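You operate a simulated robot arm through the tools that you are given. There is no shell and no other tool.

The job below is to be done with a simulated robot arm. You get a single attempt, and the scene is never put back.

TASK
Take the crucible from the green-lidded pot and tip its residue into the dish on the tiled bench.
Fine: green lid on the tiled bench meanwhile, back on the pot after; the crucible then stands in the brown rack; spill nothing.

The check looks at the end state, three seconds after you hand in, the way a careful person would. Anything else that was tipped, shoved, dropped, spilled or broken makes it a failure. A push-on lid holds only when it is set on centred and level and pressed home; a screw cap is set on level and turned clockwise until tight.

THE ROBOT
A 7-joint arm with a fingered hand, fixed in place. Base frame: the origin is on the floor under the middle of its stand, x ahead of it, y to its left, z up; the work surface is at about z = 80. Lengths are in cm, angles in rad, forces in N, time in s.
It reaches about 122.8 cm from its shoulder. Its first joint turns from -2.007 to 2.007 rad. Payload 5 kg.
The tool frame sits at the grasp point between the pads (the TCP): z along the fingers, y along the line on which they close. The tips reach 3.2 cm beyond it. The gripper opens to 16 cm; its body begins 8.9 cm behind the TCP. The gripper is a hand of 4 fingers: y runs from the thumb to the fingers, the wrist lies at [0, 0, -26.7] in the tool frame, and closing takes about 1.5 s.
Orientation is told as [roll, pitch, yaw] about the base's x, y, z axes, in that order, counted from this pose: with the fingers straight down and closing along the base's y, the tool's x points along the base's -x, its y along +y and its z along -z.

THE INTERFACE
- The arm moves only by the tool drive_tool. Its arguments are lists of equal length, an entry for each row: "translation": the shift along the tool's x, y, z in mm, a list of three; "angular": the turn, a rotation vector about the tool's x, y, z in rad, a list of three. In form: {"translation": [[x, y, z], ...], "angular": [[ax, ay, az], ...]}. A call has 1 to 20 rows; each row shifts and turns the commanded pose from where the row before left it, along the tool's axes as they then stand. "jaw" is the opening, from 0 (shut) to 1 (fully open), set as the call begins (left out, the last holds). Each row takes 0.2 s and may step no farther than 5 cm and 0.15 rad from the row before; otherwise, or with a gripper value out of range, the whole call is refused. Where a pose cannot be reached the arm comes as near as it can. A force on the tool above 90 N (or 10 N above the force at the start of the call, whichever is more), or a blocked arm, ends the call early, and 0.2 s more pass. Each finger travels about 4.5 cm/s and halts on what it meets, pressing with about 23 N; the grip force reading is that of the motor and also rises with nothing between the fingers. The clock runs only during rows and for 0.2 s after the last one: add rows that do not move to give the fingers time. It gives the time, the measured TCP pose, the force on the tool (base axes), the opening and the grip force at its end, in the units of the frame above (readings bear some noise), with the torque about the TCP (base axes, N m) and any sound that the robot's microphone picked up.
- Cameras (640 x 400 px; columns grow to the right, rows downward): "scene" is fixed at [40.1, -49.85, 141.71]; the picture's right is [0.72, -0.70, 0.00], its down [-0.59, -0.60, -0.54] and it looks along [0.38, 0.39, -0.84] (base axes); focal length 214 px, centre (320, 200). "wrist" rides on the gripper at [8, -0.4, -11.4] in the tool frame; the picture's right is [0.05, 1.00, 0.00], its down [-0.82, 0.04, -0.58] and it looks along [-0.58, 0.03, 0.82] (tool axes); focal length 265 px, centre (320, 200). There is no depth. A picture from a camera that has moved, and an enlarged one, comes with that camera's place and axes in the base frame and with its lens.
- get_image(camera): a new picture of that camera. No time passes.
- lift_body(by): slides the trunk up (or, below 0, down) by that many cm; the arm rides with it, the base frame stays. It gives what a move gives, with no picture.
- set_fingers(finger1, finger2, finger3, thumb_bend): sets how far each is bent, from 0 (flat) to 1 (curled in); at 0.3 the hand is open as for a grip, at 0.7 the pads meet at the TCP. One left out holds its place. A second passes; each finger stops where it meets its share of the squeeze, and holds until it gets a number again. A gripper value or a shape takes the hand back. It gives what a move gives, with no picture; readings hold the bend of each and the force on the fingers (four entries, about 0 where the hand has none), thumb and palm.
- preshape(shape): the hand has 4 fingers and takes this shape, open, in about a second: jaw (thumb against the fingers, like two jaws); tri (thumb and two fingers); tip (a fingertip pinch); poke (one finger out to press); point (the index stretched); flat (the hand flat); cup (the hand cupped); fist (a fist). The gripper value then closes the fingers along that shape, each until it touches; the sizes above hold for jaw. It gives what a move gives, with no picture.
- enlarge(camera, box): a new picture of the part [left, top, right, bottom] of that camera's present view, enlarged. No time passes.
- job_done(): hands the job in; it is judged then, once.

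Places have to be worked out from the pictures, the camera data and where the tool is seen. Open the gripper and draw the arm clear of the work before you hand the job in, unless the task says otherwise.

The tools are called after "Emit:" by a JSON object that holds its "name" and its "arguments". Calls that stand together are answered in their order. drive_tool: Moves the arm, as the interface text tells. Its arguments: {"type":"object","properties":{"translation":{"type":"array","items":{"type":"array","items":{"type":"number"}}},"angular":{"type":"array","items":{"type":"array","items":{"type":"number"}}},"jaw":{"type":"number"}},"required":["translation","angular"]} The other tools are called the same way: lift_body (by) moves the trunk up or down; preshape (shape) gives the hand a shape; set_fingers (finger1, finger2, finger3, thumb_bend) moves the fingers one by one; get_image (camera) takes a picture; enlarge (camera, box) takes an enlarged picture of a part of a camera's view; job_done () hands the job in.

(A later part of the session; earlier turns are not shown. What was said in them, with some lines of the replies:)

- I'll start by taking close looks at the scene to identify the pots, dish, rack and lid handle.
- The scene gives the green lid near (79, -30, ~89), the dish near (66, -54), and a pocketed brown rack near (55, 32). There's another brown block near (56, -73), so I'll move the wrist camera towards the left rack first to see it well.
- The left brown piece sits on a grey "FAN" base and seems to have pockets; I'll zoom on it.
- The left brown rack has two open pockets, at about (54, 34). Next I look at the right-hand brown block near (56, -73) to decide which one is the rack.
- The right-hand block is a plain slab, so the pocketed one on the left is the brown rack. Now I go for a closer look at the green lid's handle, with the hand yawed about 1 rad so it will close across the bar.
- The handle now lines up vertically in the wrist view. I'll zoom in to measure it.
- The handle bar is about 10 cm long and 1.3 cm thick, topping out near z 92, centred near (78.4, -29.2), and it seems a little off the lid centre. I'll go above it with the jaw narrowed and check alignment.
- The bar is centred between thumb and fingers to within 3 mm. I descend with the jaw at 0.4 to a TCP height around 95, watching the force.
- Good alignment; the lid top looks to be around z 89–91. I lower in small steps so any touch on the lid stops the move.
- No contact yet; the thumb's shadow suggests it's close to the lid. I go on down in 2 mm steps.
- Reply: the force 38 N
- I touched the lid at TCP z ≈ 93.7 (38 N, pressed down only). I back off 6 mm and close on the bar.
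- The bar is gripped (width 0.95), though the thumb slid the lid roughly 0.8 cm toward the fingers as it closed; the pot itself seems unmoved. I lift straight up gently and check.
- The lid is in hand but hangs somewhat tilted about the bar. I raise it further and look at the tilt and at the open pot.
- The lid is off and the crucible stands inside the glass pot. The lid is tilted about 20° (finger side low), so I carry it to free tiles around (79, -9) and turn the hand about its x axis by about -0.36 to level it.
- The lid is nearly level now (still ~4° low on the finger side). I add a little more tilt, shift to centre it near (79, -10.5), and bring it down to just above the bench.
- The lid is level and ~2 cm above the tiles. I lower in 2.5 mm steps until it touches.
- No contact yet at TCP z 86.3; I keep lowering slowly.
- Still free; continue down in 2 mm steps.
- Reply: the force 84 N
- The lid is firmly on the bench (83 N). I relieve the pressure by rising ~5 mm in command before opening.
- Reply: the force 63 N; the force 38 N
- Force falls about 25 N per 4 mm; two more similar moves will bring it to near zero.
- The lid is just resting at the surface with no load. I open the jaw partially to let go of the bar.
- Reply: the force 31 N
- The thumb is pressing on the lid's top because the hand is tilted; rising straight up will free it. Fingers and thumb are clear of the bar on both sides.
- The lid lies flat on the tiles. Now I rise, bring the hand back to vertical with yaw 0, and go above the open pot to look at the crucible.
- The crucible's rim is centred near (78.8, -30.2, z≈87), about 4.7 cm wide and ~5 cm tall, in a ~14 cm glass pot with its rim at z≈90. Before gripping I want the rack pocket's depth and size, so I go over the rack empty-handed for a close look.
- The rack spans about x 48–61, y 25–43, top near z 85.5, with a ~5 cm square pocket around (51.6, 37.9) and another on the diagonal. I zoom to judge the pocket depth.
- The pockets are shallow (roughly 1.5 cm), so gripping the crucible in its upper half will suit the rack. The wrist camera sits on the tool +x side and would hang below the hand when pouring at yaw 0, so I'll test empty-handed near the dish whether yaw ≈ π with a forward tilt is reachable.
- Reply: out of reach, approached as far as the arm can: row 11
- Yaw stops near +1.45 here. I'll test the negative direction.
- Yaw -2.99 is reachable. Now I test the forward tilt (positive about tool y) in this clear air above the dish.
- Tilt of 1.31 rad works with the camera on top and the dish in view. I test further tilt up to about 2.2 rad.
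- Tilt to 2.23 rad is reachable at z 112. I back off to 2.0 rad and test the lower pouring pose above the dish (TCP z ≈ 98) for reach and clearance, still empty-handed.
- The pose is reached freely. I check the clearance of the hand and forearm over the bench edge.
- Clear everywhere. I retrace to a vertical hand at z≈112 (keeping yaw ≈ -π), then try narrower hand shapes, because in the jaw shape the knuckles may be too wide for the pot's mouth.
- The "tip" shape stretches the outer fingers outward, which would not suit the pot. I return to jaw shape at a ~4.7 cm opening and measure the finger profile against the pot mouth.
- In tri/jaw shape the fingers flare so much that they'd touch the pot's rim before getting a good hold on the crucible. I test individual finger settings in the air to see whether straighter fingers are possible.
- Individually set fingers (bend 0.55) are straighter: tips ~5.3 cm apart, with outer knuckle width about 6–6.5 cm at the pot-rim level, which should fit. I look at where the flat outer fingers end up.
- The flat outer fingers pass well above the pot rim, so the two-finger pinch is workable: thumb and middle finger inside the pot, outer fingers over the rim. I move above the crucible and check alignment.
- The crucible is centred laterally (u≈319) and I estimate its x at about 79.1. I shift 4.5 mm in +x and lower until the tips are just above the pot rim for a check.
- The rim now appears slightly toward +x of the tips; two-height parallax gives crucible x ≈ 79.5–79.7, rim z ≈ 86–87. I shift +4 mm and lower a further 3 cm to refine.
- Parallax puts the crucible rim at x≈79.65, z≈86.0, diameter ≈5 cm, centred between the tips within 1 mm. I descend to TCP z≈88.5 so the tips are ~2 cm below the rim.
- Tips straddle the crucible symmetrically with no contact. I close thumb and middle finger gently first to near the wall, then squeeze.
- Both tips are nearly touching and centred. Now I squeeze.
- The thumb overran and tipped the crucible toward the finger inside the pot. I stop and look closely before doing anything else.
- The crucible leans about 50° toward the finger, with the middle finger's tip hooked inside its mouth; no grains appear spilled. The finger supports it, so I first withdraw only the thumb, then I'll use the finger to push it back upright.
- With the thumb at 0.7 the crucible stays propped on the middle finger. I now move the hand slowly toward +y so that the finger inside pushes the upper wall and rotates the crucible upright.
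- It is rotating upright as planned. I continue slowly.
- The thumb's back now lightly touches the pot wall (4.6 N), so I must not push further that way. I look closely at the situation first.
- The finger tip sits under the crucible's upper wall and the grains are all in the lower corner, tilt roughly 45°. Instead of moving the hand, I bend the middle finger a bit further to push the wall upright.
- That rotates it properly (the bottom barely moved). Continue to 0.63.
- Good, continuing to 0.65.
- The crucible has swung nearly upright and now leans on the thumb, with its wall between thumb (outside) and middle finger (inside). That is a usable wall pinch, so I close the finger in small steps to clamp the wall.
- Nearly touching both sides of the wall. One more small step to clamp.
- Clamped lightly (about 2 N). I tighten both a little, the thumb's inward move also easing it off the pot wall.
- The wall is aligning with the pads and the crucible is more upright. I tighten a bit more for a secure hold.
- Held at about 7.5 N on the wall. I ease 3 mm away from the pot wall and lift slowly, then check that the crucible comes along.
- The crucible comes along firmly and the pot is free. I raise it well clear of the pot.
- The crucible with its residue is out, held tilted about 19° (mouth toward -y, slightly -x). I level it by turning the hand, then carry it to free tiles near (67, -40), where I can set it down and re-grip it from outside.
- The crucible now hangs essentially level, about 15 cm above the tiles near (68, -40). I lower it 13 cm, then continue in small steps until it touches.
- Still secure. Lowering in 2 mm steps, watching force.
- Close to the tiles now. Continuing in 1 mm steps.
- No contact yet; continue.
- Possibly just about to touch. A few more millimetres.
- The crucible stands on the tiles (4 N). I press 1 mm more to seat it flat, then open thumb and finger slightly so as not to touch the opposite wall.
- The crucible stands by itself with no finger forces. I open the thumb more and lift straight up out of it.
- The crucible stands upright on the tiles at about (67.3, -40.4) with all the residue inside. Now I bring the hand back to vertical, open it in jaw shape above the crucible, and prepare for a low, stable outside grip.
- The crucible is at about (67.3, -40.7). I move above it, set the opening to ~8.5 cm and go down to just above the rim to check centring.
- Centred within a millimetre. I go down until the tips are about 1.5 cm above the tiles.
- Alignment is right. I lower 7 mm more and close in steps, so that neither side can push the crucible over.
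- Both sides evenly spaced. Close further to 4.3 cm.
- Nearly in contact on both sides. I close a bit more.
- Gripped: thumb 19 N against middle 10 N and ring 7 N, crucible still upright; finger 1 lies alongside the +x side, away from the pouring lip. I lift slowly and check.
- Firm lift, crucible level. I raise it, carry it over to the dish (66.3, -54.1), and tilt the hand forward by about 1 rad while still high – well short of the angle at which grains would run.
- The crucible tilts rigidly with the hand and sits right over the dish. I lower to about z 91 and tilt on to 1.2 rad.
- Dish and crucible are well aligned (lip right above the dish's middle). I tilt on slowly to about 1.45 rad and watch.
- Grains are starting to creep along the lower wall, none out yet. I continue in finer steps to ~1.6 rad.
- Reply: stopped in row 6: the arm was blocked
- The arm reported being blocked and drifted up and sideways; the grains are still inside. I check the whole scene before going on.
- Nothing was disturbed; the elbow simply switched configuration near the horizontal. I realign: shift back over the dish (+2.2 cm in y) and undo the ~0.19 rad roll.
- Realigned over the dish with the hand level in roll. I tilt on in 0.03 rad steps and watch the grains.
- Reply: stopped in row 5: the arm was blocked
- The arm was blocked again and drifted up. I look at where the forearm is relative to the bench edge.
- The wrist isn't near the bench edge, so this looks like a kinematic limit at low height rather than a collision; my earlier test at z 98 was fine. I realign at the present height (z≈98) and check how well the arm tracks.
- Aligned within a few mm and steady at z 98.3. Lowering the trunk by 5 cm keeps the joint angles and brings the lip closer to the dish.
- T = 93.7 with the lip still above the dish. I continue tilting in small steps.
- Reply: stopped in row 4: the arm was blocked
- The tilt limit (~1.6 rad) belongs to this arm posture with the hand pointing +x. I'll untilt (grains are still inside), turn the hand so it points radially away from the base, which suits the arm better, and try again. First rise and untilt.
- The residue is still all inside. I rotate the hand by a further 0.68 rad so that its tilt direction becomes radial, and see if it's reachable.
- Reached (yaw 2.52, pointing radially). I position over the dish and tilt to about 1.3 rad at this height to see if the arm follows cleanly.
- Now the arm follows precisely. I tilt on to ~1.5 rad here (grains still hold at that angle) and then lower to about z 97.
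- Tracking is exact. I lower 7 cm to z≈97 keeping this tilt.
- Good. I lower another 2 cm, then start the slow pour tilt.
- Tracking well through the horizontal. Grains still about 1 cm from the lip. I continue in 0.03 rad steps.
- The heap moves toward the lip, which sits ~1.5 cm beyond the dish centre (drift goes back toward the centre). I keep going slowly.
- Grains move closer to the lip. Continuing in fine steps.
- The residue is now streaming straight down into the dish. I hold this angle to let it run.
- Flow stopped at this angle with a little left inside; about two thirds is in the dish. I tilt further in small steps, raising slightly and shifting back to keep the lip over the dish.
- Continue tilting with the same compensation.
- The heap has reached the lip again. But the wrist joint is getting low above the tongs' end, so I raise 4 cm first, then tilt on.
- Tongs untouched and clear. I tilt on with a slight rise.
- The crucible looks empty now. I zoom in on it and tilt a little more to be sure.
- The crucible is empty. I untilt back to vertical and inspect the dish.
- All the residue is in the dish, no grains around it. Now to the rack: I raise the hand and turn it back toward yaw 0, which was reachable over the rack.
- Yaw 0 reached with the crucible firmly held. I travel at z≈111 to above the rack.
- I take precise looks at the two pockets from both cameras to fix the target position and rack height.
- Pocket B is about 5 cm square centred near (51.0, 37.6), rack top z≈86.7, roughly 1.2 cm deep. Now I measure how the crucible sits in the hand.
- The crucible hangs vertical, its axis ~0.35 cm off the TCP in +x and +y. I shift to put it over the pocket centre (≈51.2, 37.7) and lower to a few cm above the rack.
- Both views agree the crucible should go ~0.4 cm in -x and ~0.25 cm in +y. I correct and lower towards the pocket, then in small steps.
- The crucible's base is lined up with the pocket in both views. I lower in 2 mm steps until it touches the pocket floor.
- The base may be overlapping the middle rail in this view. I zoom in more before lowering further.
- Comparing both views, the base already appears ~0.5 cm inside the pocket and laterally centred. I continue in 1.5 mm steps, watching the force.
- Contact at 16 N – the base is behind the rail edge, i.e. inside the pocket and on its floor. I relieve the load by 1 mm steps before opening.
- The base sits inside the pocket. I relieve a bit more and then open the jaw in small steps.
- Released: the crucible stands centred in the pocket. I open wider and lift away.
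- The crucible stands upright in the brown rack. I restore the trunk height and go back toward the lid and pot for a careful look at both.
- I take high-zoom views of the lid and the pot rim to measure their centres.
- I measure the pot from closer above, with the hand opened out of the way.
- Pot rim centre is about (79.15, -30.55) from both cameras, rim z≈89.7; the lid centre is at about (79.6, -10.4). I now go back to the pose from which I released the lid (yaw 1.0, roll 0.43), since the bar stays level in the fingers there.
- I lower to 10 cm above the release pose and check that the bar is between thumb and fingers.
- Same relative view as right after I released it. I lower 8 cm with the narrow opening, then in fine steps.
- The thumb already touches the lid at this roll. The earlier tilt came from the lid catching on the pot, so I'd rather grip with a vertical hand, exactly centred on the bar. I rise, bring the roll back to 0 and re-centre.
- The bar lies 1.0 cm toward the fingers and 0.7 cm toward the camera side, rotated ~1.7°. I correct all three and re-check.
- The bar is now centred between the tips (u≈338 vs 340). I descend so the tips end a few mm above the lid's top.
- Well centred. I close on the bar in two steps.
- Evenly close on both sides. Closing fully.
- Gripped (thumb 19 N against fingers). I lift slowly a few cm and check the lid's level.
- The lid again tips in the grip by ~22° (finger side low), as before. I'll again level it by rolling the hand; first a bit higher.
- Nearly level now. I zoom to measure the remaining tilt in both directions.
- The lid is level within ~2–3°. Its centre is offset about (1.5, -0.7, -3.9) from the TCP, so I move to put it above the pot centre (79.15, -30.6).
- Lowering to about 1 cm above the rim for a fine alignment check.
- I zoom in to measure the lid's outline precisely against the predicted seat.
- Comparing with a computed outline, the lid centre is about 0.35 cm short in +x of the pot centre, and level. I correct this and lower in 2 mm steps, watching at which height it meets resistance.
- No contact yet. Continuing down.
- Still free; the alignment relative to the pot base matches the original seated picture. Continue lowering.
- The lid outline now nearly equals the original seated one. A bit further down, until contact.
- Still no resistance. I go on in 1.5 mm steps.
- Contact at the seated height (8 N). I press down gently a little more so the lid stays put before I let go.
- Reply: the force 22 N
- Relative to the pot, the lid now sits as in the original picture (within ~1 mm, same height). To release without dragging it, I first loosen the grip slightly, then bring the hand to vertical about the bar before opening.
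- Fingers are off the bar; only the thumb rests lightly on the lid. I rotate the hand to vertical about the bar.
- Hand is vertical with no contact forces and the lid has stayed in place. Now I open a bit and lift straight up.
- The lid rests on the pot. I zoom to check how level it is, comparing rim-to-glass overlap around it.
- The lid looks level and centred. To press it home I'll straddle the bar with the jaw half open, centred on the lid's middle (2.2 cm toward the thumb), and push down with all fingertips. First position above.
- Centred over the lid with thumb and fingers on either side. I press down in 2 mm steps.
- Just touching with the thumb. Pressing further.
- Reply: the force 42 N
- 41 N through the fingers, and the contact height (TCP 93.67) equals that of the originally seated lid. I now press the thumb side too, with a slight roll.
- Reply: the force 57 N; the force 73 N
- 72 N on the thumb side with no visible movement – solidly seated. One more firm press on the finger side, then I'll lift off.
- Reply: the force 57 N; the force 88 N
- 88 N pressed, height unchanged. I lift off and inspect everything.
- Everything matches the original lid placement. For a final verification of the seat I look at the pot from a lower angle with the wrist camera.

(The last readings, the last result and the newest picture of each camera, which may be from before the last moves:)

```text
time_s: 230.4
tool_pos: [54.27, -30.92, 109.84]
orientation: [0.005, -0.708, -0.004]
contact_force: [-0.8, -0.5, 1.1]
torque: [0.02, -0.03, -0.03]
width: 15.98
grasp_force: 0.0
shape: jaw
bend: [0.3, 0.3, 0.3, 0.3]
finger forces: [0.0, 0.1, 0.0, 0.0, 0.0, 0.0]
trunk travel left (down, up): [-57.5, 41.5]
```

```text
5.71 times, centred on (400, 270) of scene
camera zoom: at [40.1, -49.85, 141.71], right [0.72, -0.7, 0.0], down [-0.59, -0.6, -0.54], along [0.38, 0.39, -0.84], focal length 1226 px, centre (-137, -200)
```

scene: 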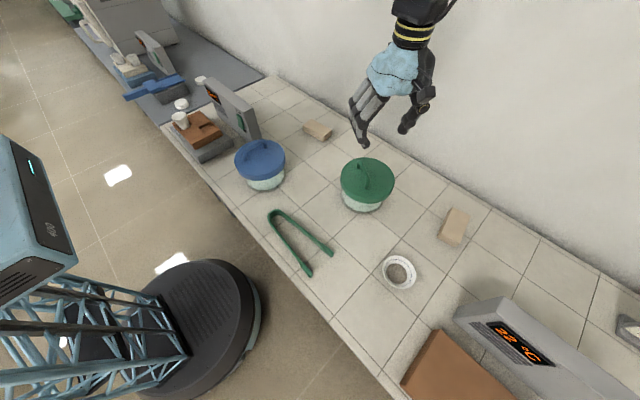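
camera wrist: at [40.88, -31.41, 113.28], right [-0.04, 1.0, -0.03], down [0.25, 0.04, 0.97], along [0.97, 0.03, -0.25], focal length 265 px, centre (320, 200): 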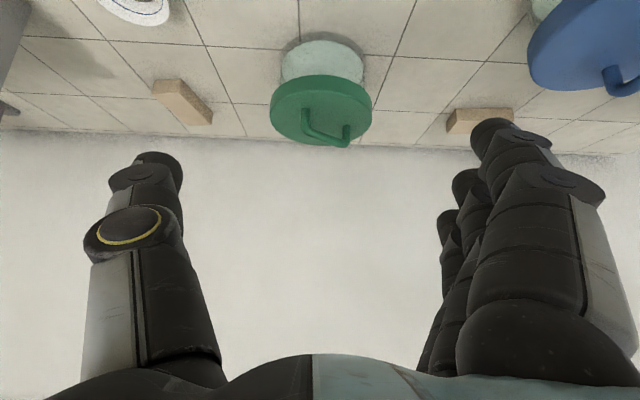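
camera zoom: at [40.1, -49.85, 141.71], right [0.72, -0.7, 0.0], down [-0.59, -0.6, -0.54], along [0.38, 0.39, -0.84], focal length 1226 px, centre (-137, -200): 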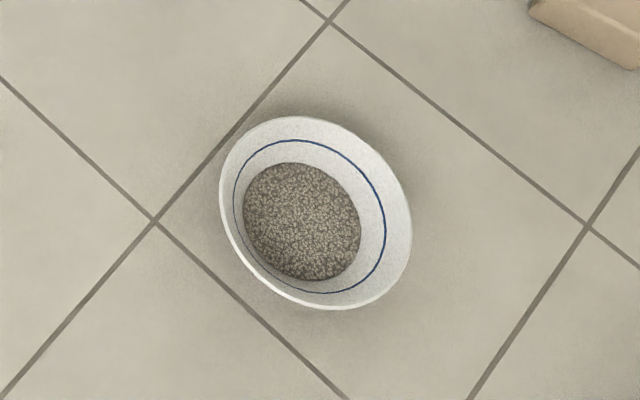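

Seen from the side, the lid is level and centred on the glass. The dish holds the residue cleanly. I straighten the hand, raise it clear and take a last overall look.

Emit:
{"name": "drive_tool", "arguments": {"translation": [[0, 0, 0], [0, 0, 0], [0, 0, 0], [0, 0, 0], [0, 0, 0], [0, 0, -40], [0, 0, -40], [0, 0, -40], [0, 0, 0]], "angular": [[0, 0.14, 0], [0, 0.14, 0], [0, 0.14, 0], [0, 0.14, 0], [0, 0.14, 0], [0, 0, 0], [0, 0, 0], [0, 0, 0], [0, 0, 0]]}}

Emit:
{"name": "get_image", "arguments": {"camera": "scene"}}

Emit:
{"name": "get_image", "arguments": {"camera": "wrist"}}

Emit:
{"name": "enlarge", "arguments": {"camera": "scene", "box": [160, 85, 230, 155]}}

```text
time_s: 232.4
tool_pos: [54.52, -30.84, 121.47]
orientation: [0.005, -0.003, -0.001]
contact_force: [1.1, 0.0, -0.3]
torque: [0.04, -0.02, -0.02]
width: 16.0
grasp_force: 0.1
shape: jaw
bend: [0.3, 0.3, 0.3, 0.3]
finger forces: [0.0, 0.0, 0.0, 0.1, 0.1, 0.1]
trunk travel left (down, up): [-57.5, 41.5]
```

```text
taken
```

scene: 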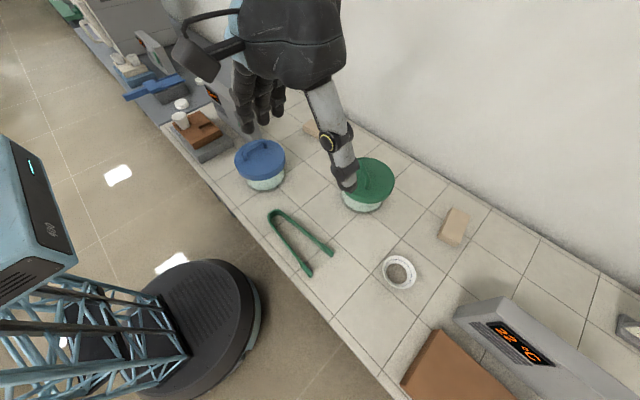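

```text
taken
camera wrist: at [46.44, -31.44, 132.94], right [-0.05, 1.0, 0.0], down [0.81, 0.04, 0.58], along [0.58, 0.03, -0.81], focal length 265 px, centre (320, 200)
```

wrist: 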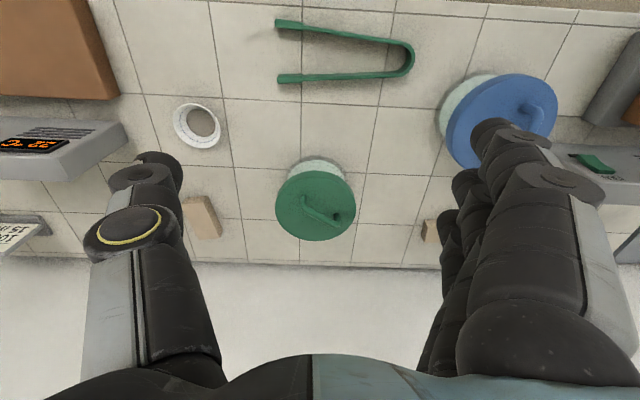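

```text
5.71 times, centred on (195, 120) of scene
camera zoom: at [40.1, -49.85, 141.71], right [0.72, -0.7, 0.0], down [-0.59, -0.6, -0.54], along [0.38, 0.39, -0.84], focal length 1226 px, centre (1034, 657)
```

zoom: 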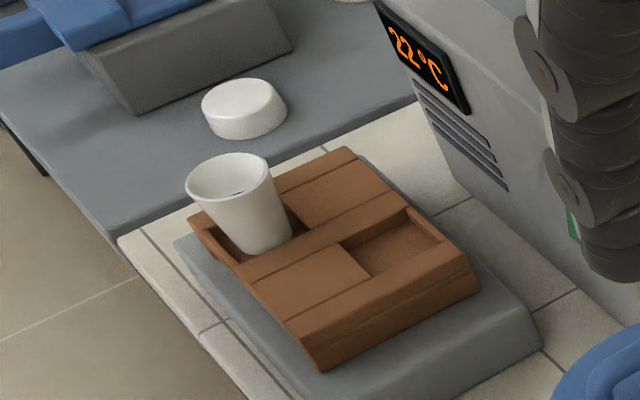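

The end state checks out:
- **Residue:** it is in the dish, and I see no grains around it.
- **Crucible:** it is empty and stands upright in the brown rack.
- **Green lid:** it is back on the pot, centred, level and pressed.
- **Rest of the bench:** the tongs, blue pot and blocks are untouched. The green pot itself shifted by about 0.5 cm while I was working in it.

The gripper is open and raised clear, so I hand in the job.

Emit:
{"name": "job_done", "arguments": {}}

```text
The job is handed in.
```

The residue is in the dish, the empty crucible stands upright in the brown rack, and the green lid is back on its pot. I saw no grains outside the dish in the last pictures. The job has been handed in, but no verdict came back.

- **Crucible:** my first grip tipped it over inside the pot. I righted it without seeing any grains come out. I then lifted it by its wall and set it down on the tiles, re-gripped it and poured.
- **Green lid:** it rested on the tiled bench meanwhile. It now sits at its original height, centred to about 1 mm, and I pressed it down on both sides (72 N and 88 N).
- **Green pot:** the hand touched it during the work, and it now stands roughly 0.5 cm from where it was. I left it there.
- **Everything else:** the tongs, blue pot and blocks look untouched. The gripper is open and the arm is raised clear of the bench.
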